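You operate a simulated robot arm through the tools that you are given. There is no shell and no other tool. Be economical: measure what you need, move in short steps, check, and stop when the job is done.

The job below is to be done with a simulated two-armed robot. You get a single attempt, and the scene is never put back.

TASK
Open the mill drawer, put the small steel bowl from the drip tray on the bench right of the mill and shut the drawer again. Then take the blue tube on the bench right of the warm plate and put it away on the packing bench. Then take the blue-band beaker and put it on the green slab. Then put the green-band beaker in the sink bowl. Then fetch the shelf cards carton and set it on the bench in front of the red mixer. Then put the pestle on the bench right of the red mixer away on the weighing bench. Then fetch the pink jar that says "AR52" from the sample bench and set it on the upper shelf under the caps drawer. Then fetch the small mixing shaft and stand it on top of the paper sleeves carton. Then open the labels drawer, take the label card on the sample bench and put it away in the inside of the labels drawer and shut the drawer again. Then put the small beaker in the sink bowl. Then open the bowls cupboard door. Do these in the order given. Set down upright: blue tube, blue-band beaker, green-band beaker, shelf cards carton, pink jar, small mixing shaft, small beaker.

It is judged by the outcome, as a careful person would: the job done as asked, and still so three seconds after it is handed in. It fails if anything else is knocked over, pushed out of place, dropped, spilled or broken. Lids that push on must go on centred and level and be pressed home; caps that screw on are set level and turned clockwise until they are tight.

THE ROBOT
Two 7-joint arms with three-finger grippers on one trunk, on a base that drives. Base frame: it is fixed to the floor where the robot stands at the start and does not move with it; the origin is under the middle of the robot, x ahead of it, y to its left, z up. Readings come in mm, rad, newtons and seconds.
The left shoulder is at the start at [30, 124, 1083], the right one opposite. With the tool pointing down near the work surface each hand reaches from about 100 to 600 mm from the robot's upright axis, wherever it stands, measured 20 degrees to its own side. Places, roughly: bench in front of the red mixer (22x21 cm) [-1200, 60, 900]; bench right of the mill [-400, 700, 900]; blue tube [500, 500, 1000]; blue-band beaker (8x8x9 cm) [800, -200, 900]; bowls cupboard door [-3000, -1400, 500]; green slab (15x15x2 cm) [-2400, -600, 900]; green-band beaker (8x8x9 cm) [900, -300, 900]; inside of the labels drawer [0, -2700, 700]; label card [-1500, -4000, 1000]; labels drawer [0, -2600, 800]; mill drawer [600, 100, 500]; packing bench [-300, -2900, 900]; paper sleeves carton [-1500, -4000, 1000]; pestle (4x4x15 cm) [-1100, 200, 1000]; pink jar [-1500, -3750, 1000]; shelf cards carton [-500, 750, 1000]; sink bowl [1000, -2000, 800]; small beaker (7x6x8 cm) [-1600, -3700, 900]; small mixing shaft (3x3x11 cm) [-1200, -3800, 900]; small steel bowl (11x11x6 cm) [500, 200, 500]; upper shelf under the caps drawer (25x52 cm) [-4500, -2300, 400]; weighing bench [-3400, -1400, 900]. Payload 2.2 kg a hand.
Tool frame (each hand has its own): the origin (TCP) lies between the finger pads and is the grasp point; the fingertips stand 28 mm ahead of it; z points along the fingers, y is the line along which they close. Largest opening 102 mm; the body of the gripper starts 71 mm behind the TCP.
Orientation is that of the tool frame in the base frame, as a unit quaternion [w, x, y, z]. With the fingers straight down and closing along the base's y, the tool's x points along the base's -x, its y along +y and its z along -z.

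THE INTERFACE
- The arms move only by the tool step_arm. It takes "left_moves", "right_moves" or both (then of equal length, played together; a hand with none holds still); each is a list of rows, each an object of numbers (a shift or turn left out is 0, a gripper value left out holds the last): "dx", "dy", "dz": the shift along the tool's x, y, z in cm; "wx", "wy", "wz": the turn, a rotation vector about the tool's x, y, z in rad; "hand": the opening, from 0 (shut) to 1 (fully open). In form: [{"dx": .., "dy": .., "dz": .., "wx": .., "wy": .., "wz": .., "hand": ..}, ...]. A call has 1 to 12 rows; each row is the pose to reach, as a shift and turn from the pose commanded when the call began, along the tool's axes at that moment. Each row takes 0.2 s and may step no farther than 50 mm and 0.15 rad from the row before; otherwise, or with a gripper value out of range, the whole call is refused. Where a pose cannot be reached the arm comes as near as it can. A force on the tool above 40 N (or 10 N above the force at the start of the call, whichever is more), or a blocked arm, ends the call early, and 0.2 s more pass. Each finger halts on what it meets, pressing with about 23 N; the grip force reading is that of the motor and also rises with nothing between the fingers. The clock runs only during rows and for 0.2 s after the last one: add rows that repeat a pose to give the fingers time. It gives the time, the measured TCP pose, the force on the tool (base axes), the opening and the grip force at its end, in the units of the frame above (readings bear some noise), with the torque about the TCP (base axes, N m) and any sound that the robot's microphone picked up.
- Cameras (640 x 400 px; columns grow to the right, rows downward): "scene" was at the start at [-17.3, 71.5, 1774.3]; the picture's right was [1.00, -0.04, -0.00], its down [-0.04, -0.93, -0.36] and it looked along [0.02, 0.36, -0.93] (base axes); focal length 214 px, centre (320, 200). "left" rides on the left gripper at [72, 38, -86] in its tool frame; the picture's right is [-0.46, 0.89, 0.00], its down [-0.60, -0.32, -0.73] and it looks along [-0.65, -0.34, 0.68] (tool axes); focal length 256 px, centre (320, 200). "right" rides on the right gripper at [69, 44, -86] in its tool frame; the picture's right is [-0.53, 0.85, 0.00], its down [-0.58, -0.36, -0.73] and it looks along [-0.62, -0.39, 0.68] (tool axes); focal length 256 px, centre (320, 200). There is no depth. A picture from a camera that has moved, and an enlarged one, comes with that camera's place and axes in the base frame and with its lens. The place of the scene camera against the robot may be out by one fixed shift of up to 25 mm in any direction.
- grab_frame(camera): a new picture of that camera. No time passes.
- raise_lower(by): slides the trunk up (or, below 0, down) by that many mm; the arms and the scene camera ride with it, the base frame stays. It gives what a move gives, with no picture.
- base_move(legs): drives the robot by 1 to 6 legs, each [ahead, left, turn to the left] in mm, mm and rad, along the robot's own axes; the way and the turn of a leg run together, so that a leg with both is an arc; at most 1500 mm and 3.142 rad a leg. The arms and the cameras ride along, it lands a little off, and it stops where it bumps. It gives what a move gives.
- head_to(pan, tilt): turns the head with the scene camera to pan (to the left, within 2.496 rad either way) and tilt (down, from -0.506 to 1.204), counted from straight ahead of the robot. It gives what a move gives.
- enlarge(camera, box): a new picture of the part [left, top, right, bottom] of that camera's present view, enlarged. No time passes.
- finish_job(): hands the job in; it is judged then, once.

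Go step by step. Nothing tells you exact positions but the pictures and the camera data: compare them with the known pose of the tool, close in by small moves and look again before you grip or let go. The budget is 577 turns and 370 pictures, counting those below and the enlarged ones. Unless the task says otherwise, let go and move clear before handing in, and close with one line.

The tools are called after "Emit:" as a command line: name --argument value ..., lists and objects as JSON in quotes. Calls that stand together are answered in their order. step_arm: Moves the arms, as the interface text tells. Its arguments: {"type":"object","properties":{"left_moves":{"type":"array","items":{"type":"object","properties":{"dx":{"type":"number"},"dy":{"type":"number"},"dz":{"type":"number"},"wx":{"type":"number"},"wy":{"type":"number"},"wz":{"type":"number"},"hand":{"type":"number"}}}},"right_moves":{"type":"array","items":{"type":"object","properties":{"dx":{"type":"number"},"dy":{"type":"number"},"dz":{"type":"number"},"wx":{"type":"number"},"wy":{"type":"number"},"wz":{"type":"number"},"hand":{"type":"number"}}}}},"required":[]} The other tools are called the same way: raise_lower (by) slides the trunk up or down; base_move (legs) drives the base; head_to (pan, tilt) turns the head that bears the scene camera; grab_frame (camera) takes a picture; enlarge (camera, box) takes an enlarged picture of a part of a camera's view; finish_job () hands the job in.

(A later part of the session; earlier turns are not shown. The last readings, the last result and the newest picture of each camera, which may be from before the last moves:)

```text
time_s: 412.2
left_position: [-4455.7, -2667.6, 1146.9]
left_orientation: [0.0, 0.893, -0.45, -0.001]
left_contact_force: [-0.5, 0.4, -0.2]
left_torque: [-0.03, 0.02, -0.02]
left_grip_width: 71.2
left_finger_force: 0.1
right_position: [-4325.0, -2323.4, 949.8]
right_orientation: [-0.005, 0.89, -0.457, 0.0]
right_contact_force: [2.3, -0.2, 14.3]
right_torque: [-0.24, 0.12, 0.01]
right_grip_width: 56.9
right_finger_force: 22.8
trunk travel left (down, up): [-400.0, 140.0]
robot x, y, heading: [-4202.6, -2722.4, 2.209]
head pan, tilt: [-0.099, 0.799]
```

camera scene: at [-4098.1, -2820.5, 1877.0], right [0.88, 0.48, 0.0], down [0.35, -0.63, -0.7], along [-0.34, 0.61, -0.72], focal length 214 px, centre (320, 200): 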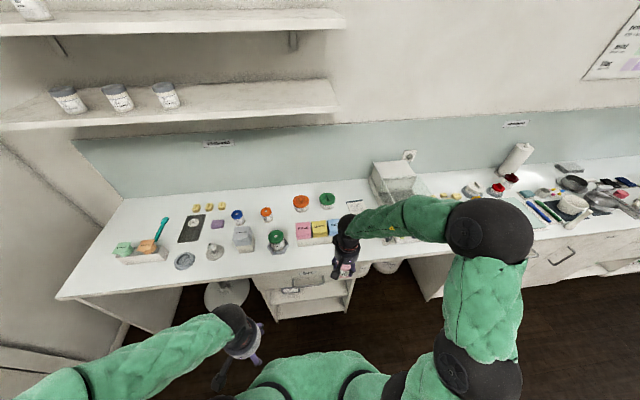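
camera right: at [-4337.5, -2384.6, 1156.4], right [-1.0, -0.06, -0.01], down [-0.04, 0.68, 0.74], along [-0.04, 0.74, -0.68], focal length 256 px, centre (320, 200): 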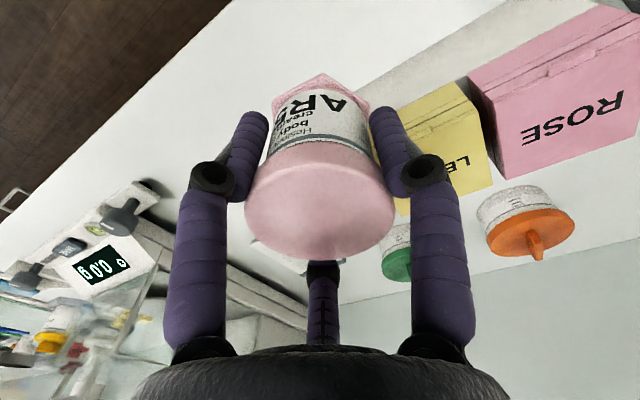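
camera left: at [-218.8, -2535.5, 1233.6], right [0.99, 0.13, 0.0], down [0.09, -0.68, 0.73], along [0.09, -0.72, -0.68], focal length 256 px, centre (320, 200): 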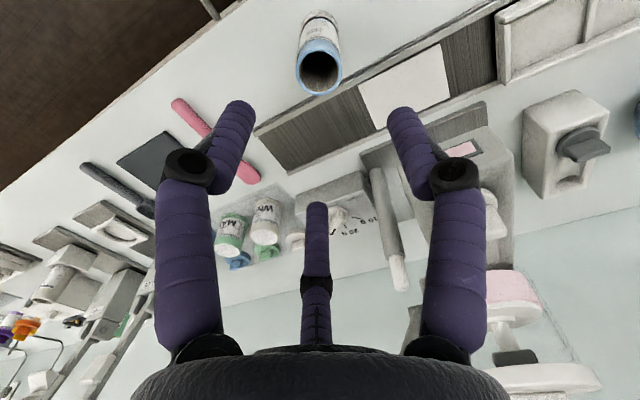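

Contact. I release, rise, and pitch the tool for a frontal grasp.

Emit:
step_arm --right_moves '[{"hand": 0.65}, {"hand": 0.8}, {"hand": 0.9}, {"hand": 0.9}, {"dz": -4}, {"dz": -8}, {"dz": -12}, {"dz": -16}, {"dz": -18}]'

Emit:
grab_frame --camera "right"

```text
time_s: 414.2
left_position: [-4457.2, -2667.7, 1146.7]
left_orientation: [-0.002, 0.893, -0.45, 0.0]
left_contact_force: [-0.4, 0.6, -0.1]
left_torque: [0.04, 0.01, -0.03]
left_grip_width: 71.7
left_finger_force: 0.0
right_position: [-4324.1, -2326.0, 1130.1]
right_orientation: [-0.005, 0.89, -0.455, 0.0]
right_contact_force: [0.5, -0.2, -0.2]
right_torque: [-0.03, 0.05, -0.01]
right_grip_width: 91.8
right_finger_force: 0.0
trunk travel left (down, up): [-400.0, 140.0]
robot x, y, heading: [-4203.0, -2724.7, 2.213]
head pan, tilt: [-0.099, 0.799]
```

```text
207 pictures are left
camera right: at [-4320.9, -2408.5, 1215.8], right [-1.0, -0.06, -0.01], down [-0.04, 0.68, 0.74], along [-0.04, 0.73, -0.68], focal length 256 px, centre (320, 200)
```

right: 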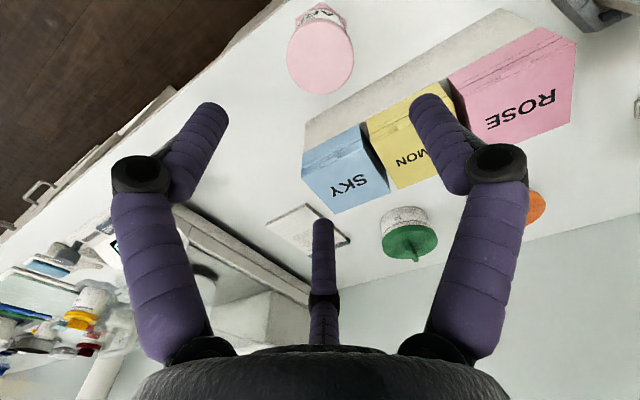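

The jar stands at [-4325, -2324]. I pitch the tool 0.9 rad forward and line up in front of it.

Emit:
step_arm --right_moves '[{"wy": -0.13, "dx": 1.5, "hand": 1}, {"wy": -0.26, "dx": 3}, {"wy": -0.39, "dx": 4.5}, {"wy": -0.52, "dx": 6}, {"wy": -0.65, "dx": 7.5, "dy": -0.6}, {"wy": -0.78, "dx": 9, "dy": -1.3}, {"wy": -0.9, "dx": 9.4, "dy": -1.3}, {"wy": -0.9, "dx": 9.4, "dy": -1.3, "dz": 4}, {"wy": -0.9, "dx": 9.4, "dy": -1.3, "dz": 8}, {"wy": -0.9, "dx": 9.4, "dy": -1.3, "dz": 10.5}]'

Emit:
grab_frame --camera "right"

Emit:
enlarge --camera "scene" --box '[230, 210, 430, 350]'

```text
time_s: 416.6
left_position: [-4457.4, -2667.6, 1145.6]
left_orientation: [-0.001, 0.893, -0.451, -0.001]
left_contact_force: [-0.4, 0.8, 0.4]
left_torque: [0.02, -0.01, 0.03]
left_grip_width: 71.3
left_finger_force: 0.1
right_position: [-4267.4, -2368.0, 1037.8]
right_orientation: [-0.223, 0.787, -0.408, -0.406]
right_contact_force: [-0.1, -0.1, 0.0]
right_torque: [-0.01, -0.02, -0.02]
right_grip_width: 101.9
right_finger_force: 0.0
trunk travel left (down, up): [-400.0, 140.0]
robot x, y, heading: [-4200.2, -2720.9, 2.207]
head pan, tilt: [-0.099, 0.799]
stopped in row 10 (right hand): the arm was blocked; the commanded pose is now the measured one
```

```text
206 pictures are left
camera right: at [-4241.3, -2481.8, 1029.7], right [-0.88, -0.23, 0.42], down [0.44, -0.03, 0.9], along [-0.2, 0.97, 0.12], focal length 256 px, centre (320, 200)
```

right: 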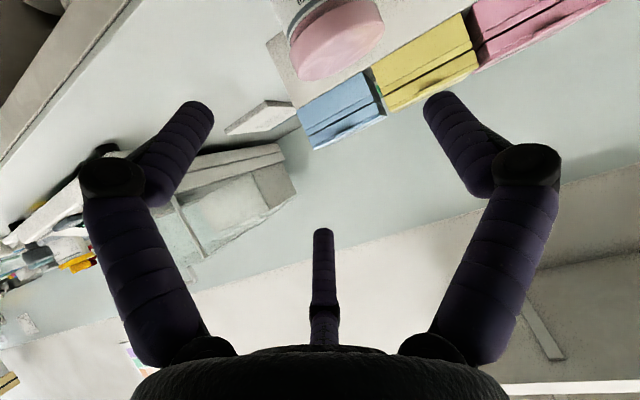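

```text
2.86 times, centred on (330, 280) of scene
camera zoom: at [-4214.0, -2661.7, 1877.0], right [0.86, 0.51, 0.0], down [0.37, -0.62, -0.7], along [-0.36, 0.6, -0.72], focal length 613 px, centre (291, -29)
```

zoom: 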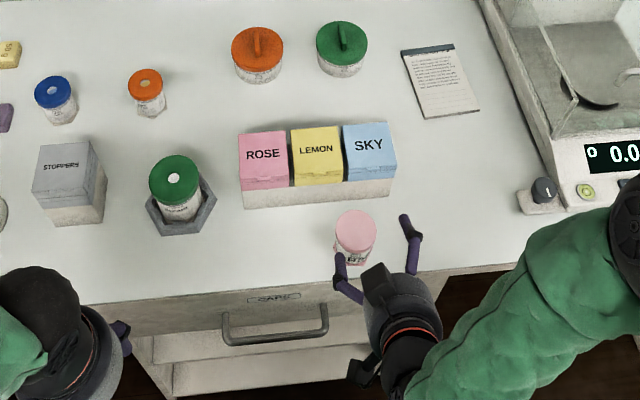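

The arm was blocked near the end; I look at the right elbow.

Emit:
head_to --pan -0.7 --tilt 1.0

Emit:
grab_frame --camera "scene"

```text
time_s: 417.6
left_position: [-4458.4, -2666.9, 1147.1]
left_orientation: [-0.001, 0.893, -0.451, -0.001]
left_contact_force: [0.6, -0.4, 0.6]
left_torque: [-0.02, -0.02, -0.03]
left_grip_width: 71.4
left_finger_force: 0.1
right_position: [-4267.8, -2365.9, 1037.5]
right_orientation: [-0.222, 0.787, -0.409, -0.406]
right_contact_force: [0.2, -0.8, -1.0]
right_torque: [-0.01, -0.01, 0.03]
right_grip_width: 101.9
right_finger_force: 0.0
trunk travel left (down, up): [-400.0, 140.0]
robot x, y, heading: [-4197.1, -2720.3, 2.207]
head pan, tilt: [-0.7, 1.0]
```

```text
204 pictures are left
camera scene: at [-4168.6, -2660.9, 1861.9], right [1.0, -0.06, 0.0], down [-0.05, -0.84, -0.54], along [0.03, 0.54, -0.84], focal length 214 px, centre (320, 200)
```

scene: 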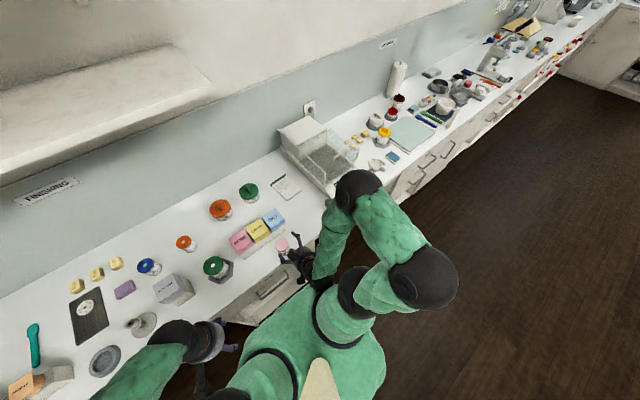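

The folded elbow is close to the balance. I lift the hand slightly and back the base 160 mm to unfold the arm away from it.

Emit:
step_arm --right_moves '[{"dx": -1.95, "dz": -1.55}, {"dx": -3.9, "dz": -3.1}]'

Emit:
base_move --legs '[[-160, 0, 0]]'

Emit:
grab_frame --camera "scene"

```text
time_s: 418.2
left_position: [-4458.2, -2667.1, 1146.4]
left_orientation: [0.0, 0.893, -0.45, -0.001]
left_contact_force: [-0.2, 0.3, -0.6]
left_torque: [0.0, -0.02, -0.02]
left_grip_width: 71.2
left_finger_force: 0.1
right_position: [-4270.3, -2364.1, 1090.9]
right_orientation: [-0.226, 0.782, -0.41, -0.41]
right_contact_force: [-1.1, 0.4, 0.0]
right_torque: [0.0, -0.03, 0.02]
right_grip_width: 102.0
right_finger_force: 0.1
trunk travel left (down, up): [-400.0, 140.0]
robot x, y, heading: [-4199.9, -2721.4, 2.205]
head pan, tilt: [-0.7, 1.0]
```

```text
time_s: 419.6
left_position: [-4362.1, -2796.9, 1147.1]
left_orientation: [0.0, 0.893, -0.45, -0.001]
left_contact_force: [-0.3, 0.6, -0.1]
left_torque: [0.03, 0.04, 0.0]
left_grip_width: 71.3
left_finger_force: 0.1
right_position: [-4174.7, -2492.3, 1091.6]
right_orientation: [-0.226, 0.782, -0.409, -0.411]
right_contact_force: [0.1, -0.3, 0.1]
right_torque: [0.02, 0.03, 0.0]
right_grip_width: 102.0
right_finger_force: 0.1
trunk travel left (down, up): [-400.0, 140.0]
robot x, y, heading: [-4103.7, -2848.6, 2.21]
head pan, tilt: [-0.7, 1.0]
```

```text
203 pictures are left
camera scene: at [-4072.2, -2790.7, 1861.9], right [1.0, -0.06, 0.0], down [-0.05, -0.84, -0.54], along [0.03, 0.54, -0.84], focal length 214 px, centre (320, 200)
```

scene: 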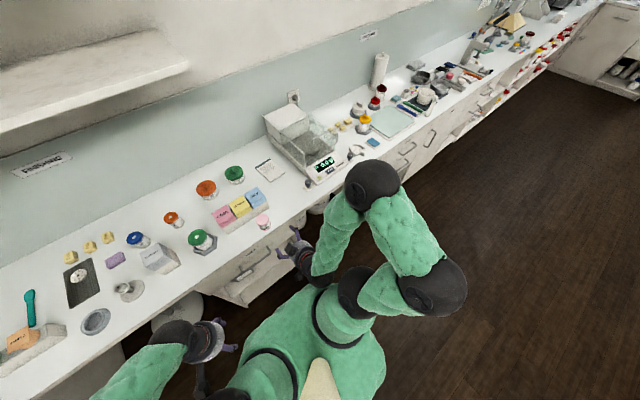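

Emit:
step_arm --right_moves '[{"dz": 4.5, "dx": -0.2, "dy": 0.4}, {"dz": 9, "dx": -0.4, "dy": 0.8}, {"dz": 13.5, "dx": -0.6, "dy": 1.3}, {"dz": 18.3, "dx": -0.77, "dy": 1.75}]'

Emit:
grab_frame --camera "right"

Emit:
head_to --pan -0.3 --tilt 0.8

Emit:
grab_frame --camera "scene"

```text
time_s: 420.6
left_position: [-4362.2, -2794.3, 1146.3]
left_orientation: [0.0, 0.894, -0.449, 0.001]
left_contact_force: [-0.9, -0.2, -0.6]
left_torque: [-0.04, -0.01, -0.03]
left_grip_width: 71.6
left_finger_force: 0.1
right_position: [-4276.6, -2370.1, 993.5]
right_orientation: [-0.226, 0.783, -0.41, -0.41]
right_contact_force: [-1.0, -0.2, -0.4]
right_torque: [-0.03, -0.01, -0.01]
right_grip_width: 101.7
right_finger_force: 0.1
trunk travel left (down, up): [-400.0, 140.0]
robot x, y, heading: [-4106.1, -2854.2, 2.211]
head pan, tilt: [-0.7, 1.0]
```

```text
202 pictures are left
camera right: at [-4250.3, -2486.1, 984.2], right [-0.87, -0.23, 0.43], down [0.45, -0.04, 0.89], along [-0.19, 0.97, 0.14], focal length 256 px, centre (320, 200)
```

right: 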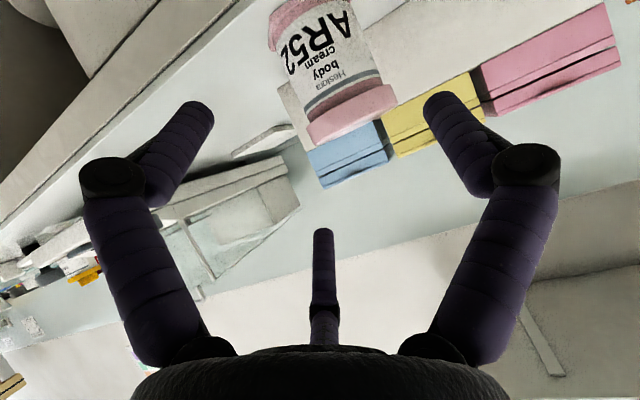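

```text
time_s: 421.5
left_position: [-4362.7, -2795.6, 1145.8]
left_orientation: [0.0, 0.893, -0.45, -0.001]
left_contact_force: [-0.5, 0.4, 0.6]
left_torque: [-0.02, 0.03, 0.03]
left_grip_width: 71.4
left_finger_force: 0.1
right_position: [-4274.4, -2371.3, 994.3]
right_orientation: [-0.226, 0.783, -0.409, -0.411]
right_contact_force: [0.3, -0.2, 0.7]
right_torque: [-0.01, -0.01, 0.02]
right_grip_width: 102.0
right_finger_force: 0.0
trunk travel left (down, up): [-400.0, 140.0]
robot x, y, heading: [-4106.3, -2853.4, 2.211]
head pan, tilt: [-0.3, 0.799]
```

```text
201 pictures are left
camera scene: at [-4104.4, -2782.3, 1876.9], right [0.94, 0.33, 0.0], down [0.24, -0.68, -0.7], along [-0.23, 0.66, -0.72], focal length 214 px, centre (320, 200)
```

scene: 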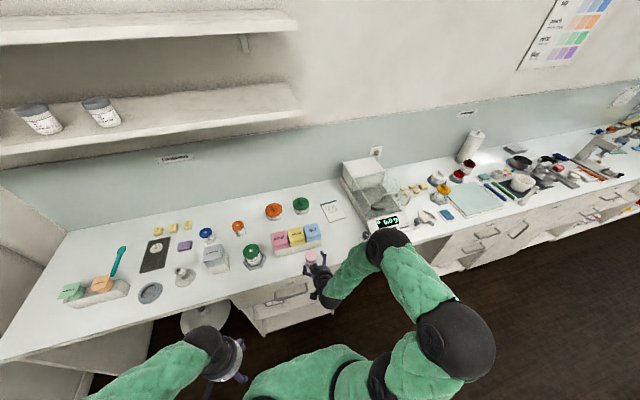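

Aligned; I advance along the tool axis around the jar.

Emit:
step_arm --right_moves '[{"dz": 2.5, "dy": 0.1}, {"dz": 5, "dy": 0.2}, {"dz": 7.8, "dy": 0.2}]'

Emit:
grab_frame --camera "right"

Emit:
enlarge --camera "scene" --box '[230, 210, 430, 340]'

```text
time_s: 422.3
left_position: [-4361.3, -2796.0, 1146.8]
left_orientation: [-0.001, 0.893, -0.45, -0.001]
left_contact_force: [-0.3, 0.7, 0.2]
left_torque: [0.01, -0.01, 0.01]
left_grip_width: 71.1
left_finger_force: 0.0
right_position: [-4312.0, -2320.4, 949.7]
right_orientation: [-0.226, 0.782, -0.41, -0.411]
right_contact_force: [5.9, -5.1, 6.7]
right_torque: [-0.15, -0.59, -0.18]
right_grip_width: 103.3
right_finger_force: 0.1
trunk travel left (down, up): [-400.0, 140.0]
robot x, y, heading: [-4106.5, -2845.3, 2.206]
head pan, tilt: [-0.3, 0.799]
```

```text
200 pictures are left
camera right: at [-4286.0, -2435.9, 940.9], right [-0.87, -0.23, 0.43], down [0.45, -0.04, 0.89], along [-0.19, 0.97, 0.14], focal length 256 px, centre (320, 200)
```

right: 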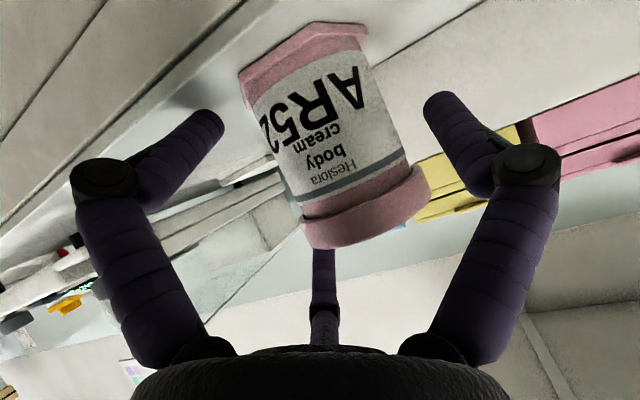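

```text
3.08 times, centred on (330, 275) of scene
camera zoom: at [-4103.0, -2783.9, 1877.1], right [0.94, 0.33, 0.0], down [0.24, -0.68, -0.7], along [-0.23, 0.66, -0.72], focal length 660 px, centre (289, -31)
```

zoom: 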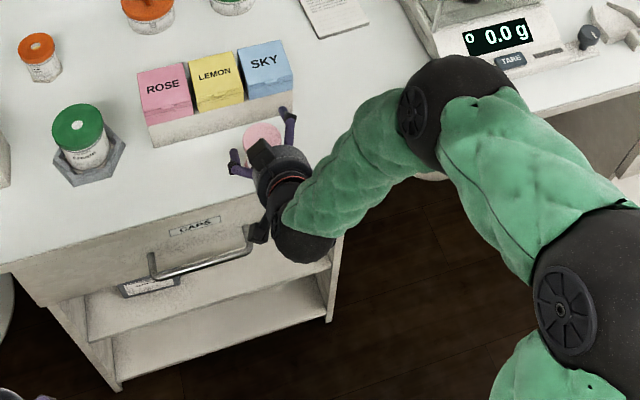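

The lower prong touches the bench and this pitch grips poorly on a 78 mm jar; a steeper pitch (0.6 rad from vertical) suits better. I retreat along the tool axis and re-pitch.

Emit:
step_arm --right_moves '[{"dz": -2.5, "dx": -0.3}, {"dz": -5, "dx": -0.5}, {"dz": -8, "dx": -0.5}, {"dz": -11, "dx": -1, "dy": 1.3}]'

Emit:
step_arm --right_moves '[{"wy": 0.13, "dx": -1.5}, {"wy": 0.26, "dx": -3}, {"wy": 0.377, "dx": -4, "hand": 0.88}]'

Emit:
grab_frame --camera "right"

Emit:
enlarge --camera "scene" --box '[230, 210, 430, 340]'

```text
time_s: 423.3
left_position: [-4362.7, -2795.6, 1146.4]
left_orientation: [-0.001, 0.893, -0.45, 0.0]
left_contact_force: [-0.8, -0.9, 0.2]
left_torque: [0.03, 0.01, -0.02]
left_grip_width: 71.5
left_finger_force: 0.0
right_position: [-4275.8, -2397.9, 1020.9]
right_orientation: [-0.227, 0.783, -0.409, -0.411]
right_contact_force: [0.3, -0.3, -0.2]
right_torque: [-0.02, 0.03, -0.04]
right_grip_width: 101.7
right_finger_force: 0.1
trunk travel left (down, up): [-400.0, 140.0]
robot x, y, heading: [-4102.2, -2852.2, 2.21]
head pan, tilt: [-0.3, 0.799]
```

```text
time_s: 424.1
left_position: [-4362.7, -2795.3, 1147.4]
left_orientation: [0.0, 0.893, -0.45, 0.0]
left_contact_force: [-0.6, -0.2, -0.2]
left_torque: [-0.01, -0.03, 0.01]
left_grip_width: 71.5
left_finger_force: 0.0
right_position: [-4290.5, -2379.8, 1052.7]
right_orientation: [-0.145, 0.847, -0.444, -0.256]
right_contact_force: [1.1, 0.8, 0.2]
right_torque: [0.0, -0.01, 0.02]
right_grip_width: 89.8
right_finger_force: 0.1
trunk travel left (down, up): [-400.0, 140.0]
robot x, y, heading: [-4104.6, -2849.2, 2.209]
head pan, tilt: [-0.3, 0.799]
```

```text
198 pictures are left
camera right: at [-4267.5, -2492.0, 1084.9], right [-0.95, -0.11, 0.29], down [0.25, 0.25, 0.93], along [-0.18, 0.96, -0.21], focal length 256 px, centre (320, 200)
```

right: 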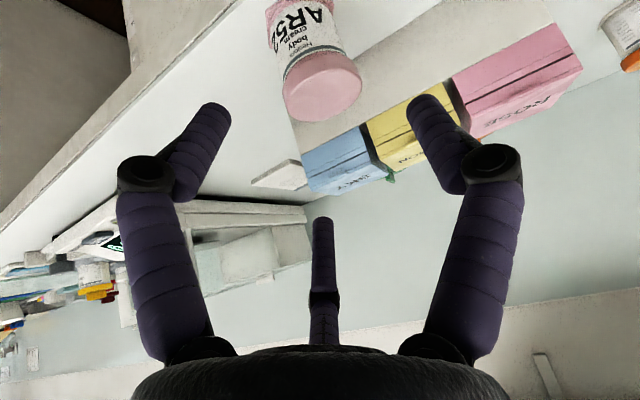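

```text
3.08 times, centred on (330, 275) of scene
camera zoom: at [-4104.8, -2782.1, 1877.0], right [0.94, 0.33, 0.0], down [0.24, -0.68, -0.7], along [-0.23, 0.66, -0.72], focal length 660 px, centre (289, -31)
```

zoom: 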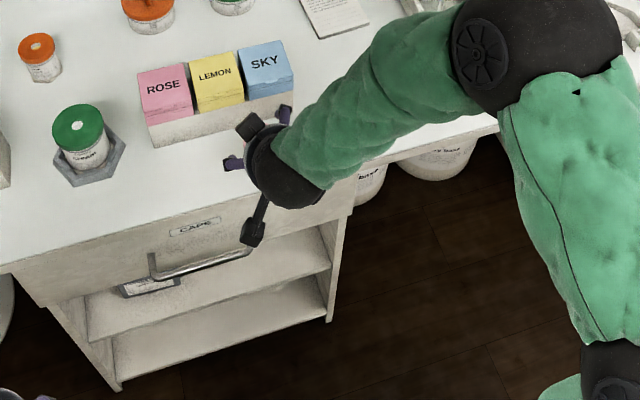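

Emit:
step_arm --right_moves '[{"dz": 3.5, "dx": 0.2}, {"dz": 7, "dx": 0.3, "dy": 0.1}]'

Emit:
grab_frame --camera "right"

```text
time_s: 424.7
left_position: [-4362.4, -2795.7, 1145.1]
left_orientation: [0.001, 0.893, -0.45, 0.0]
left_contact_force: [0.5, 0.5, 0.4]
left_torque: [-0.01, 0.03, -0.01]
left_grip_width: 71.3
left_finger_force: 0.0
right_position: [-4310.0, -2348.9, 992.1]
right_orientation: [-0.145, 0.845, -0.445, -0.258]
right_contact_force: [0.1, -0.2, 0.0]
right_torque: [-0.05, -0.03, -0.01]
right_grip_width: 89.9
right_finger_force: 0.1
trunk travel left (down, up): [-400.0, 140.0]
robot x, y, heading: [-4104.1, -2850.6, 2.208]
head pan, tilt: [-0.3, 0.799]
```

```text
196 pictures are left
camera right: at [-4288.1, -2460.8, 1025.2], right [-0.95, -0.11, 0.29], down [0.25, 0.25, 0.94], along [-0.18, 0.96, -0.21], focal length 256 px, centre (320, 200)
```

right: 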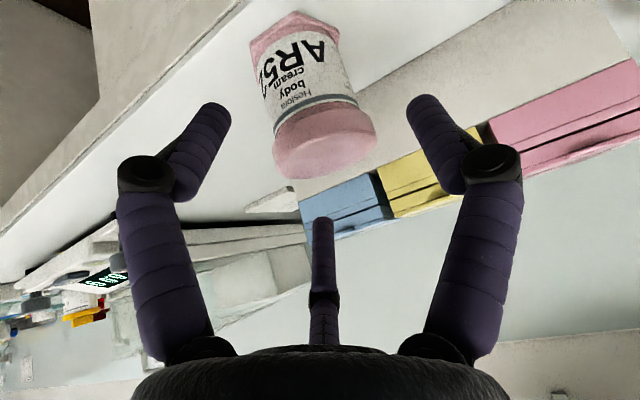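

Emit:
step_arm --right_moves '[{"dx": 1.2, "dy": 0.6}, {"dx": 1.2, "dy": 0.7, "dz": 1}]'

Emit:
enlarge --camera "right" --box '[160, 0, 480, 200]'

Emit:
enlarge --camera "scene" --box '[270, 220, 370, 300]'

```text
time_s: 425.3
left_position: [-4363.7, -2794.8, 1146.8]
left_orientation: [-0.001, 0.893, -0.45, 0.0]
left_contact_force: [-0.6, 0.5, 0.1]
left_torque: [-0.04, 0.02, 0.0]
left_grip_width: 71.2
left_finger_force: 0.1
right_position: [-4313.9, -2356.6, 978.1]
right_orientation: [-0.145, 0.846, -0.445, -0.257]
right_contact_force: [-0.3, 0.6, 0.3]
right_torque: [-0.02, -0.04, 0.01]
right_grip_width: 89.6
right_finger_force: 0.1
trunk travel left (down, up): [-400.0, 140.0]
robot x, y, heading: [-4108.3, -2850.5, 2.21]
head pan, tilt: [-0.3, 0.799]
```

```text
2.00 times, centred on (320, 100) of right
camera zoom: at [-4290.7, -2469.0, 1009.9], right [-0.95, -0.11, 0.29], down [0.25, 0.25, 0.94], along [-0.18, 0.96, -0.21], focal length 512 px, centre (320, 400)
```

zoom: 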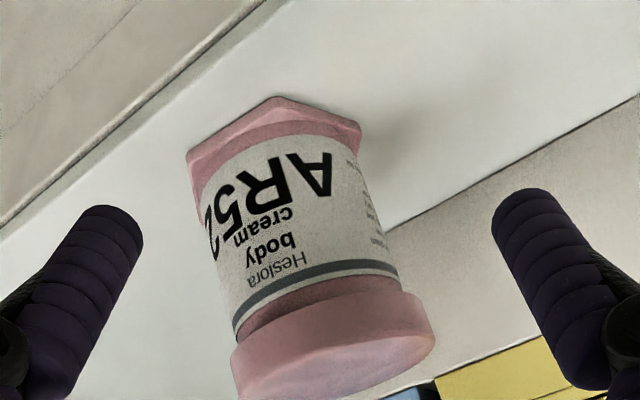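

```text
5.00 times, centred on (320, 260) of scene
camera zoom: at [-4104.3, -2782.3, 1877.0], right [0.94, 0.33, 0.0], down [0.24, -0.68, -0.7], along [-0.23, 0.66, -0.72], focal length 1072 px, centre (320, -100)
```

zoom: 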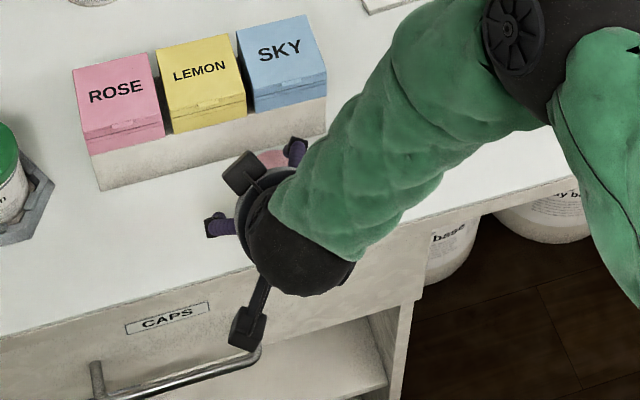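

Emit:
step_arm --right_moves '[{"dx": -0.6, "dy": -0.35, "dz": 0.5}, {"dx": -0.65, "dy": -0.35, "dz": 2}, {"dx": -0.65, "dy": -0.35, "dz": 3.2}]'

Emit:
grab_frame --camera "right"

```text
time_s: 426.1
left_position: [-4362.4, -2795.7, 1146.1]
left_orientation: [-0.001, 0.893, -0.451, -0.001]
left_contact_force: [0.2, -0.7, 0.5]
left_torque: [0.01, 0.01, -0.01]
left_grip_width: 71.1
left_finger_force: 0.0
right_position: [-4324.5, -2335.3, 956.0]
right_orientation: [-0.145, 0.846, -0.444, -0.258]
right_contact_force: [-1.0, -0.7, 0.3]
right_torque: [-0.01, 0.03, 0.03]
right_grip_width: 89.6
right_finger_force: 0.0
trunk travel left (down, up): [-400.0, 140.0]
robot x, y, heading: [-4105.4, -2847.0, 2.207]
head pan, tilt: [-0.3, 0.799]
```

```text
193 pictures are left
camera right: at [-4301.2, -2446.7, 987.4], right [-0.95, -0.11, 0.29], down [0.25, 0.25, 0.94], along [-0.18, 0.96, -0.21], focal length 256 px, centre (320, 200)
```

right: 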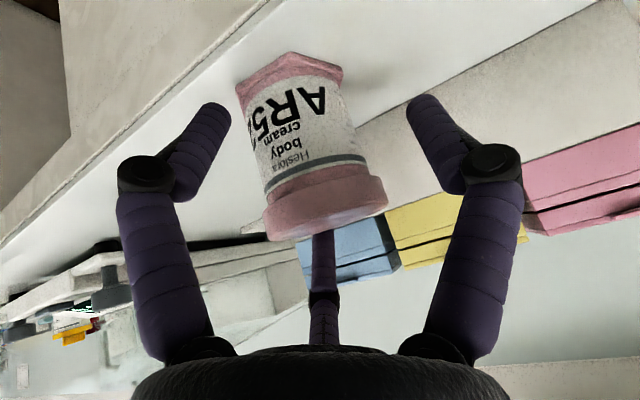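

Centred with no contact. I close gently.

Emit:
step_arm --right_moves '[{"hand": 0.8}, {"hand": 0.72}, {"hand": 0.65}, {"hand": 0.58}, {"hand": 0.52}, {"hand": 0.45}, {"hand": 0.45}]'

Emit:
grab_frame --camera "right"

```text
time_s: 427.7
left_position: [-4362.0, -2795.0, 1146.7]
left_orientation: [-0.001, 0.893, -0.45, -0.001]
left_contact_force: [0.1, 0.9, -0.7]
left_torque: [0.02, 0.01, 0.0]
left_grip_width: 71.4
left_finger_force: 0.1
right_position: [-4323.6, -2335.5, 956.1]
right_orientation: [-0.145, 0.846, -0.444, -0.257]
right_contact_force: [1.5, 0.6, 4.3]
right_torque: [-0.07, -0.18, 0.0]
right_grip_width: 65.6
right_finger_force: 23.2
trunk travel left (down, up): [-400.0, 140.0]
robot x, y, heading: [-4106.0, -2849.1, 2.209]
head pan, tilt: [-0.3, 0.799]
```

```text
192 pictures are left
camera right: at [-4300.8, -2447.3, 987.6], right [-0.95, -0.11, 0.29], down [0.25, 0.25, 0.94], along [-0.18, 0.96, -0.21], focal length 256 px, centre (320, 200)
```

right: 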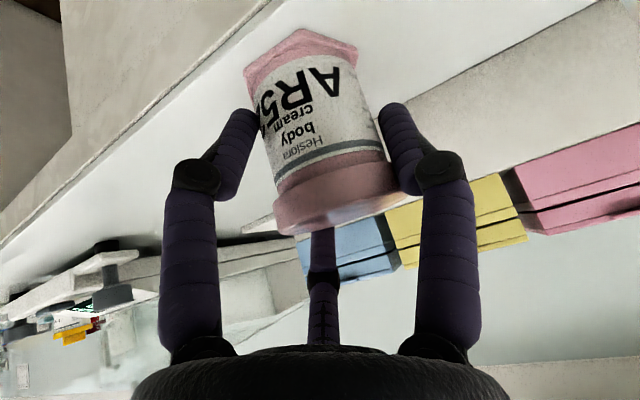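

Emit:
step_arm --right_moves '[{"dx": -0.6, "dz": -0.85}, {"dx": -1.7, "dz": -2.5}, {"dx": -3.4, "dz": -5.0}, {"dx": -5.0, "dz": -7.5}]'

Emit:
grab_frame --camera "right"

```text
time_s: 428.7
left_position: [-4361.3, -2796.2, 1146.5]
left_orientation: [0.0, 0.893, -0.45, -0.001]
left_contact_force: [0.2, 0.0, -0.6]
left_torque: [0.03, 0.02, 0.02]
left_grip_width: 71.3
left_finger_force: 0.1
right_position: [-4323.6, -2336.3, 1045.6]
right_orientation: [-0.145, 0.846, -0.444, -0.257]
right_contact_force: [0.2, 0.2, -1.5]
right_torque: [0.02, 0.0, 0.02]
right_grip_width: 65.3
right_finger_force: 23.2
trunk travel left (down, up): [-400.0, 140.0]
robot x, y, heading: [-4105.4, -2849.8, 2.204]
head pan, tilt: [-0.3, 0.799]
```

```text
191 pictures are left
camera right: at [-4300.5, -2449.2, 1077.8], right [-0.95, -0.11, 0.29], down [0.25, 0.25, 0.94], along [-0.18, 0.96, -0.21], focal length 256 px, centre (320, 200)
```

right: 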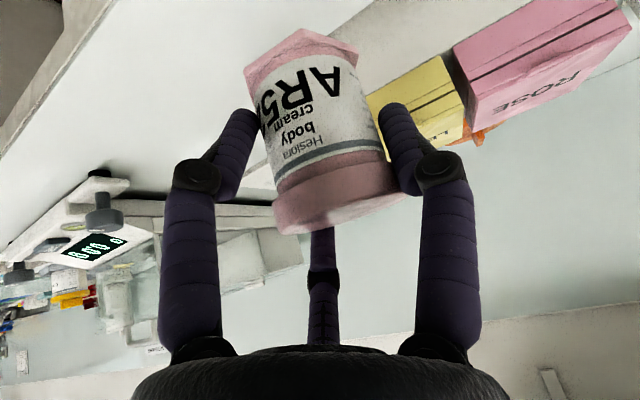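

The jar is held upright at this pitch (bottom ≈59 mm below TCP). I back out and lower the trunk to shelf height.

Emit:
base_move --legs '[[-230, 0, 0]]'

Emit:
raise_lower --by -400

Emit:
head_to --pan -0.2 --tilt 0.7

Emit:
grab_frame --camera "scene"

Emit:
grab_frame --camera "right"

```text
time_s: 430.4
left_position: [-4224.2, -2982.4, 1146.6]
left_orientation: [0.0, 0.893, -0.45, -0.001]
left_contact_force: [0.0, -0.7, -0.3]
left_torque: [0.01, 0.01, -0.02]
left_grip_width: 71.7
left_finger_force: 0.0
right_position: [-4184.1, -2522.9, 1044.8]
right_orientation: [-0.146, 0.846, -0.445, -0.257]
right_contact_force: [0.4, -0.5, -0.8]
right_torque: [0.01, 0.03, 0.02]
right_grip_width: 65.0
right_finger_force: 23.5
trunk travel left (down, up): [-400.0, 140.0]
robot x, y, heading: [-3967.7, -3034.7, 2.208]
head pan, tilt: [-0.3, 0.799]
```

```text
time_s: 434.2
left_position: [-4223.4, -2981.2, 746.0]
left_orientation: [0.0, 0.893, -0.451, 0.0]
left_contact_force: [-0.7, 0.0, 0.6]
left_torque: [-0.01, 0.01, -0.02]
left_grip_width: 71.4
left_finger_force: 0.0
right_position: [-4184.2, -2523.4, 645.3]
right_orientation: [-0.145, 0.845, -0.445, -0.257]
right_contact_force: [-0.2, 1.4, -0.3]
right_torque: [0.01, -0.02, 0.01]
right_grip_width: 64.3
right_finger_force: 23.0
trunk travel left (down, up): [0.0, 540.0]
robot x, y, heading: [-3967.3, -3038.8, 2.208]
head pan, tilt: [-0.3, 0.799]
```

```text
time_s: 434.9
left_position: [-4223.8, -2982.1, 746.2]
left_orientation: [-0.001, 0.893, -0.45, -0.001]
left_contact_force: [0.3, -0.4, -0.3]
left_torque: [0.01, 0.0, 0.01]
left_grip_width: 71.6
left_finger_force: 0.1
right_position: [-4183.8, -2523.4, 644.9]
right_orientation: [-0.145, 0.846, -0.444, -0.257]
right_contact_force: [-0.4, -0.2, -1.0]
right_torque: [0.01, -0.02, -0.04]
right_grip_width: 64.2
right_finger_force: 23.1
trunk travel left (down, up): [0.0, 540.0]
robot x, y, heading: [-3965.3, -3038.0, 2.215]
head pan, tilt: [-0.201, 0.7]
```

```text
190 pictures are left
camera scene: at [-3974.6, -2968.8, 1485.2], right [0.91, 0.42, 0.0], down [0.27, -0.58, -0.76], along [-0.32, 0.69, -0.64], focal length 214 px, centre (320, 200)
```

scene: 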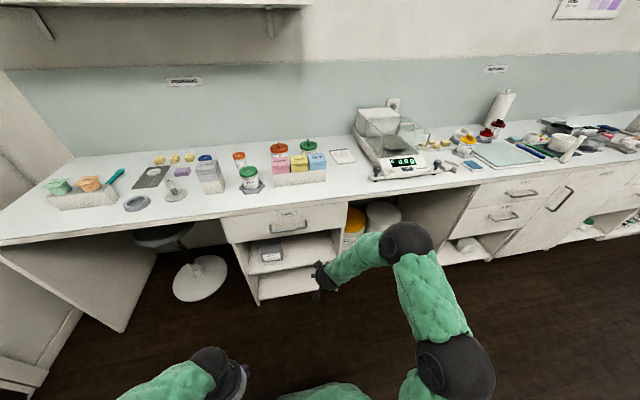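

```text
189 pictures are left
camera right: at [-4161.9, -2635.2, 677.4], right [-0.95, -0.11, 0.29], down [0.25, 0.25, 0.94], along [-0.18, 0.96, -0.21], focal length 256 px, centre (320, 200)
```

right: 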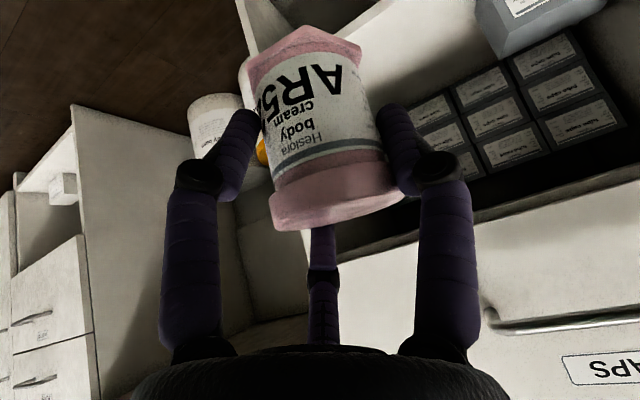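

Emit:
enlarge --camera "right" --box '[160, 0, 640, 300]'

Emit:
enlarge --camera "scene" --box '[200, 190, 380, 320]'

```text
1.33 times, centred on (400, 150) of right
camera zoom: at [-4161.9, -2635.2, 677.4], right [-0.95, -0.11, 0.29], down [0.25, 0.25, 0.94], along [-0.18, 0.96, -0.21], focal length 341 px, centre (213, 267)
```

zoom: 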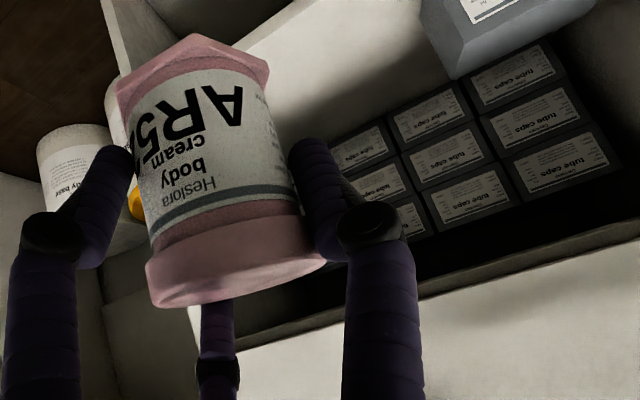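

```text
3.08 times, centred on (290, 255) of scene
camera zoom: at [-3974.6, -2968.8, 1485.2], right [0.91, 0.42, 0.0], down [0.27, -0.58, -0.76], along [-0.32, 0.69, -0.64], focal length 660 px, centre (412, 31)
```

zoom: 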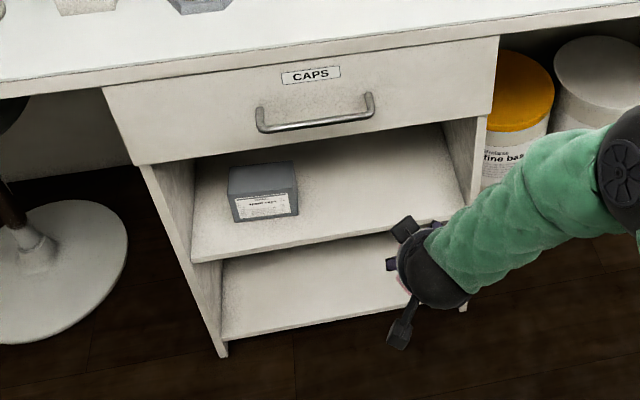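

Emit:
step_arm --right_moves '[{"dx": 2.4, "dz": 3.5}, {"dx": 4.8, "dz": 7}, {"dx": 7, "dz": 10.3}, {"dx": 8.15, "dz": 12}]'

Emit:
base_move --legs '[[170, 0, 0]]'

Emit:
grab_frame --camera "right"

Emit:
head_to --pan -0.2 --tilt 0.9

Emit:
grab_frame --camera "scene"

```text
time_s: 435.9
left_position: [-4223.3, -2981.3, 745.6]
left_orientation: [-0.001, 0.893, -0.45, -0.002]
left_contact_force: [0.0, -0.7, 0.1]
left_torque: [0.01, -0.01, -0.03]
left_grip_width: 71.4
left_finger_force: 0.0
right_position: [-4182.9, -2521.4, 499.8]
right_orientation: [-0.146, 0.845, -0.445, -0.257]
right_contact_force: [-0.1, 0.3, -0.6]
right_torque: [-0.04, 0.02, -0.02]
right_grip_width: 64.0
right_finger_force: 23.2
trunk travel left (down, up): [0.0, 540.0]
robot x, y, heading: [-3960.7, -3037.1, 2.209]
head pan, tilt: [-0.201, 0.7]
```

```text
time_s: 437.4
left_position: [-4324.3, -2847.9, 747.3]
left_orientation: [-0.001, 0.893, -0.449, 0.0]
left_contact_force: [0.5, 0.3, -0.2]
left_torque: [-0.01, -0.03, 0.03]
left_grip_width: 71.5
left_finger_force: 0.0
right_position: [-4284.9, -2385.5, 501.1]
right_orientation: [-0.145, 0.846, -0.444, -0.257]
right_contact_force: [0.3, -0.3, -1.2]
right_torque: [-0.02, -0.01, -0.01]
right_grip_width: 63.9
right_finger_force: 23.2
trunk travel left (down, up): [0.0, 540.0]
robot x, y, heading: [-4063.3, -2905.5, 2.214]
head pan, tilt: [-0.201, 0.7]
```

```text
186 pictures are left
camera right: at [-4261.6, -2498.7, 531.7], right [-0.95, -0.11, 0.29], down [0.25, 0.25, 0.94], along [-0.18, 0.96, -0.21], focal length 256 px, centre (320, 200)
```

right: 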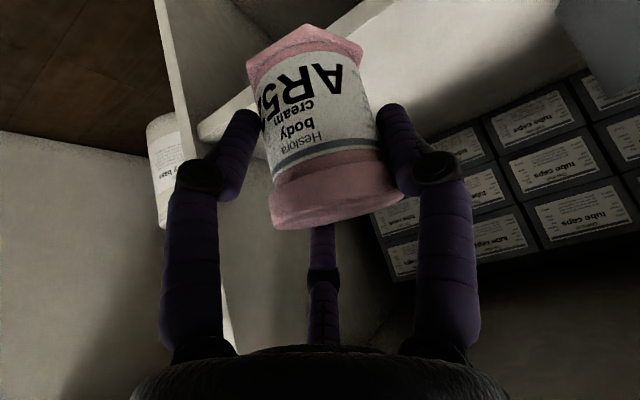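

```text
time_s: 438.1
left_position: [-4322.6, -2847.5, 745.3]
left_orientation: [0.0, 0.893, -0.449, -0.001]
left_contact_force: [1.1, -0.6, -1.2]
left_torque: [-0.01, 0.0, 0.01]
left_grip_width: 71.6
left_finger_force: 0.0
right_position: [-4285.1, -2387.3, 499.0]
right_orientation: [-0.145, 0.846, -0.444, -0.257]
right_contact_force: [-0.3, -0.2, -0.6]
right_torque: [0.0, 0.0, -0.02]
right_grip_width: 63.7
right_finger_force: 23.2
trunk travel left (down, up): [0.0, 540.0]
robot x, y, heading: [-4066.0, -2901.8, 2.213]
head pan, tilt: [-0.201, 0.901]
```

```text
185 pictures are left
camera scene: at [-4071.0, -2842.6, 1469.1], right [0.9, 0.43, 0.0], down [0.33, -0.71, -0.62], along [-0.26, 0.56, -0.78], focal length 214 px, centre (320, 200)
```

scene: 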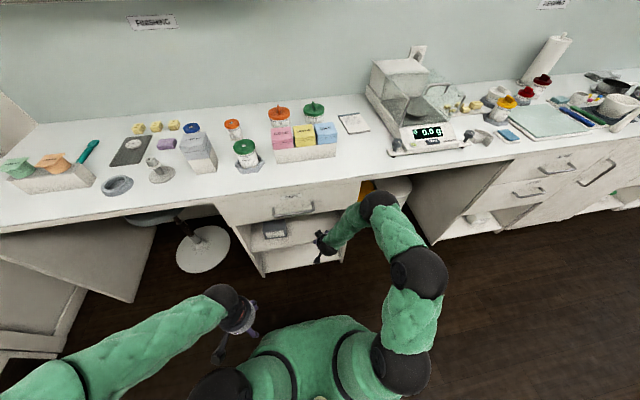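

I check elbow clearance under the bench with the left wrist camera.

Emit:
grab_frame --camera "left"

```text
184 pictures are left
camera left: at [-4312.1, -2929.0, 833.0], right [-0.99, -0.15, 0.0], down [-0.1, 0.67, 0.73], along [-0.11, 0.72, -0.68], focal length 256 px, centre (320, 200)
```

left: 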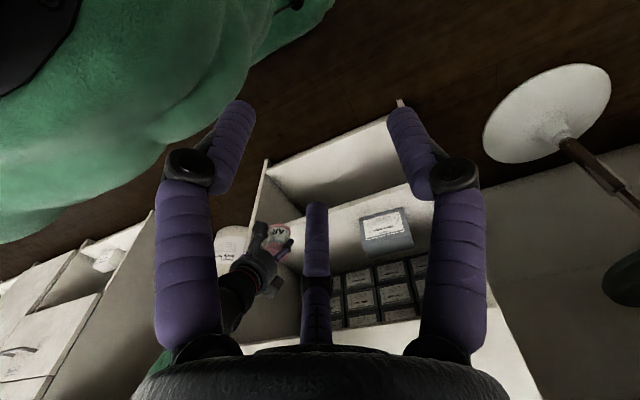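

I extend the arm forward in small steps over the shelf.

Emit:
step_arm --right_moves '[{"dx": -2, "dz": 1.4}, {"dx": -4, "dz": 2.8}, {"dx": -6, "dz": 4.1}]'

Emit:
grab_frame --camera "scene"

Emit:
grab_frame --camera "left"

```text
time_s: 438.9
left_position: [-4324.6, -2847.9, 746.5]
left_orientation: [0.0, 0.893, -0.449, 0.0]
left_contact_force: [0.1, -0.3, -0.5]
left_torque: [-0.03, 0.01, -0.01]
left_grip_width: 71.4
left_finger_force: 0.1
right_position: [-4325.5, -2325.6, 499.5]
right_orientation: [-0.145, 0.846, -0.444, -0.257]
right_contact_force: [-0.3, -0.2, -0.4]
right_torque: [0.01, 0.01, -0.03]
right_grip_width: 63.6
right_finger_force: 23.3
trunk travel left (down, up): [0.0, 540.0]
robot x, y, heading: [-4062.1, -2903.7, 2.216]
head pan, tilt: [-0.201, 0.901]
```

```text
183 pictures are left
camera scene: at [-4071.0, -2842.5, 1469.1], right [0.9, 0.43, 0.0], down [0.33, -0.71, -0.62], along [-0.26, 0.56, -0.78], focal length 214 px, centre (320, 200)
```

scene: 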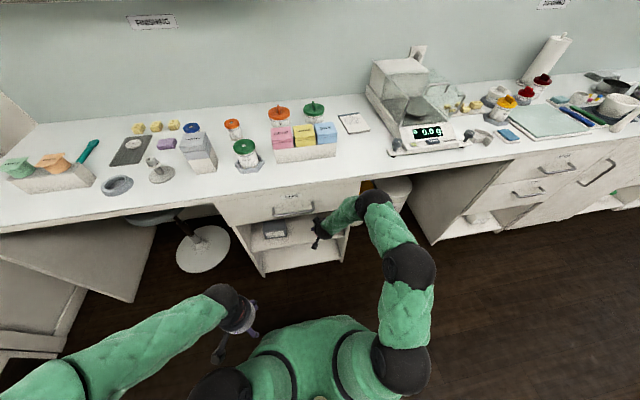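

```text
182 pictures are left
camera left: at [-4312.1, -2929.0, 833.0], right [-0.99, -0.15, 0.0], down [-0.1, 0.67, 0.73], along [-0.11, 0.72, -0.68], focal length 256 px, centre (320, 200)
```

left: 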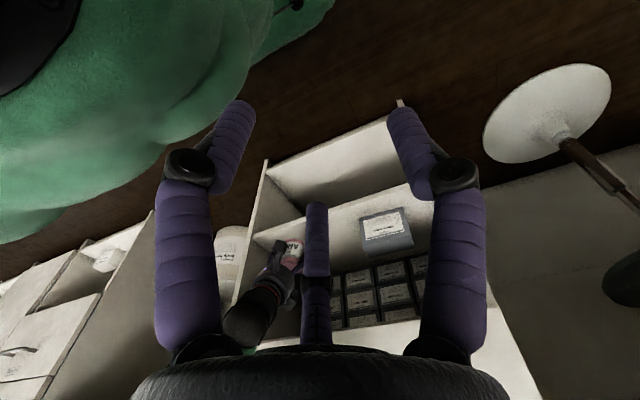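

Emit:
step_arm --right_moves '[{"dx": -1, "dz": 0.7}, {"dx": -2, "dz": 1.4}]'

Emit:
step_arm --right_moves '[{"dx": 0.8, "dz": 1.2}, {"dx": 1.4, "dz": 2.07}]'

Emit:
grab_frame --camera "right"

Emit:
enlarge --camera "left" --box '[200, 150, 440, 350]'

```text
time_s: 439.5
left_position: [-4324.0, -2847.0, 745.9]
left_orientation: [0.0, 0.893, -0.45, 0.0]
left_contact_force: [-0.7, 0.0, -0.6]
left_torque: [-0.01, 0.02, 0.0]
left_grip_width: 71.4
left_finger_force: 0.1
right_position: [-4339.7, -2305.7, 499.3]
right_orientation: [-0.145, 0.846, -0.444, -0.256]
right_contact_force: [0.2, 0.0, -1.0]
right_torque: [0.03, 0.03, 0.03]
right_grip_width: 63.5
right_finger_force: 22.8
trunk travel left (down, up): [0.0, 540.0]
robot x, y, heading: [-4069.7, -2902.9, 2.212]
head pan, tilt: [-0.201, 0.901]
```

```text
time_s: 440.1
left_position: [-4323.2, -2846.9, 746.1]
left_orientation: [0.0, 0.894, -0.449, -0.001]
left_contact_force: [-0.4, -0.3, 0.6]
left_torque: [0.0, -0.01, 0.01]
left_grip_width: 71.2
left_finger_force: 0.1
right_position: [-4338.8, -2305.2, 474.0]
right_orientation: [-0.144, 0.847, -0.443, -0.256]
right_contact_force: [0.1, -0.6, -0.4]
right_torque: [-0.02, -0.01, 0.01]
right_grip_width: 63.7
right_finger_force: 23.1
trunk travel left (down, up): [0.0, 540.0]
robot x, y, heading: [-4065.7, -2898.8, 2.215]
head pan, tilt: [-0.201, 0.901]
```

```text
181 pictures are left
camera right: at [-4316.2, -2417.7, 505.8], right [-0.95, -0.12, 0.29], down [0.25, 0.25, 0.94], along [-0.18, 0.96, -0.21], focal length 256 px, centre (320, 200)
```

right: 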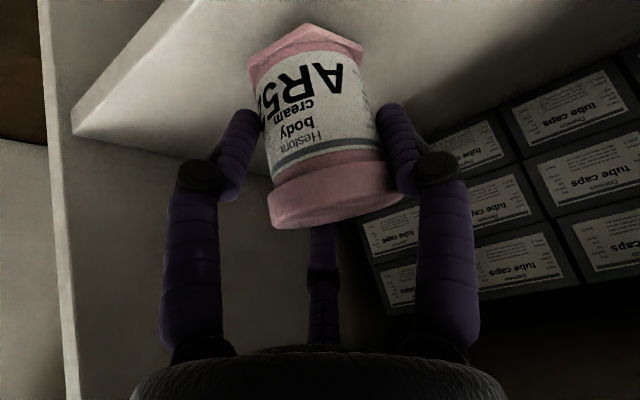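

```text
2.00 times, centred on (320, 250) of left
camera zoom: at [-4312.1, -2928.9, 833.0], right [-0.99, -0.15, 0.0], down [-0.11, 0.67, 0.73], along [-0.11, 0.72, -0.68], focal length 512 px, centre (320, 100)
```

zoom: 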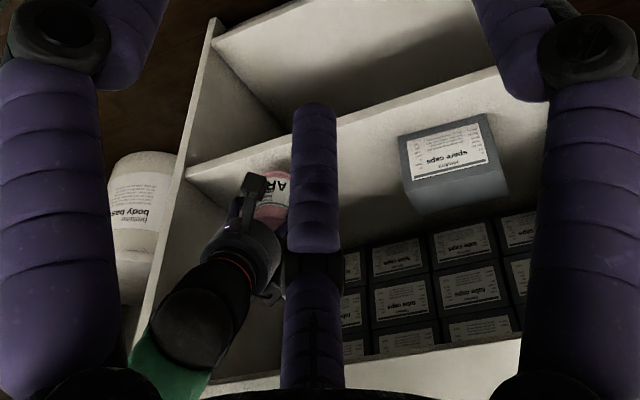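

Emit:
step_arm --right_moves '[{"dx": -1.3, "dz": 0.9}, {"dx": -2.6, "dz": 1.8}, {"dx": -2.3, "dz": 2.3}]'

Emit:
step_arm --right_moves '[{"dx": 0.25, "dz": 0.37}, {"dx": 0.5, "dz": 0.74}]'

Emit:
step_arm --right_moves '[{"dx": 0.25, "dz": 0.37}, {"dx": 0.5, "dz": 0.74}]'

```text
time_s: 440.9
left_position: [-4324.3, -2847.0, 746.2]
left_orientation: [-0.001, 0.893, -0.45, -0.002]
left_contact_force: [0.2, 0.0, 0.2]
left_torque: [0.04, 0.01, 0.01]
left_grip_width: 71.3
left_finger_force: 0.1
right_position: [-4356.9, -2278.8, 467.3]
right_orientation: [-0.145, 0.846, -0.444, -0.257]
right_contact_force: [0.0, 0.1, -1.6]
right_torque: [0.0, -0.04, 0.02]
right_grip_width: 63.5
right_finger_force: 23.2
trunk travel left (down, up): [0.0, 540.0]
robot x, y, heading: [-4067.0, -2904.9, 2.207]
head pan, tilt: [-0.201, 0.901]
```

```text
time_s: 441.5
left_position: [-4323.9, -2847.5, 746.7]
left_orientation: [-0.001, 0.893, -0.45, 0.0]
left_contact_force: [-0.4, 0.7, 0.1]
left_torque: [0.03, 0.02, 0.0]
left_grip_width: 71.4
left_finger_force: 0.0
right_position: [-4356.1, -2279.3, 459.0]
right_orientation: [-0.145, 0.846, -0.444, -0.257]
right_contact_force: [-0.1, -0.3, -0.8]
right_torque: [0.01, -0.02, -0.01]
right_grip_width: 63.0
right_finger_force: 23.1
trunk travel left (down, up): [0.0, 540.0]
robot x, y, heading: [-4064.9, -2901.8, 2.21]
head pan, tilt: [-0.201, 0.901]
```

```text
time_s: 442.1
left_position: [-4323.9, -2846.9, 746.4]
left_orientation: [0.0, 0.893, -0.45, 0.0]
left_contact_force: [-0.3, -0.1, -0.5]
left_torque: [-0.01, -0.01, -0.01]
left_grip_width: 71.1
left_finger_force: 0.0
right_position: [-4356.4, -2279.4, 451.3]
right_orientation: [-0.145, 0.846, -0.444, -0.257]
right_contact_force: [0.0, 0.3, -1.6]
right_torque: [-0.02, -0.03, 0.03]
right_grip_width: 63.2
right_finger_force: 23.7
trunk travel left (down, up): [0.0, 540.0]
robot x, y, heading: [-4063.9, -2898.7, 2.212]
head pan, tilt: [-0.201, 0.901]
```

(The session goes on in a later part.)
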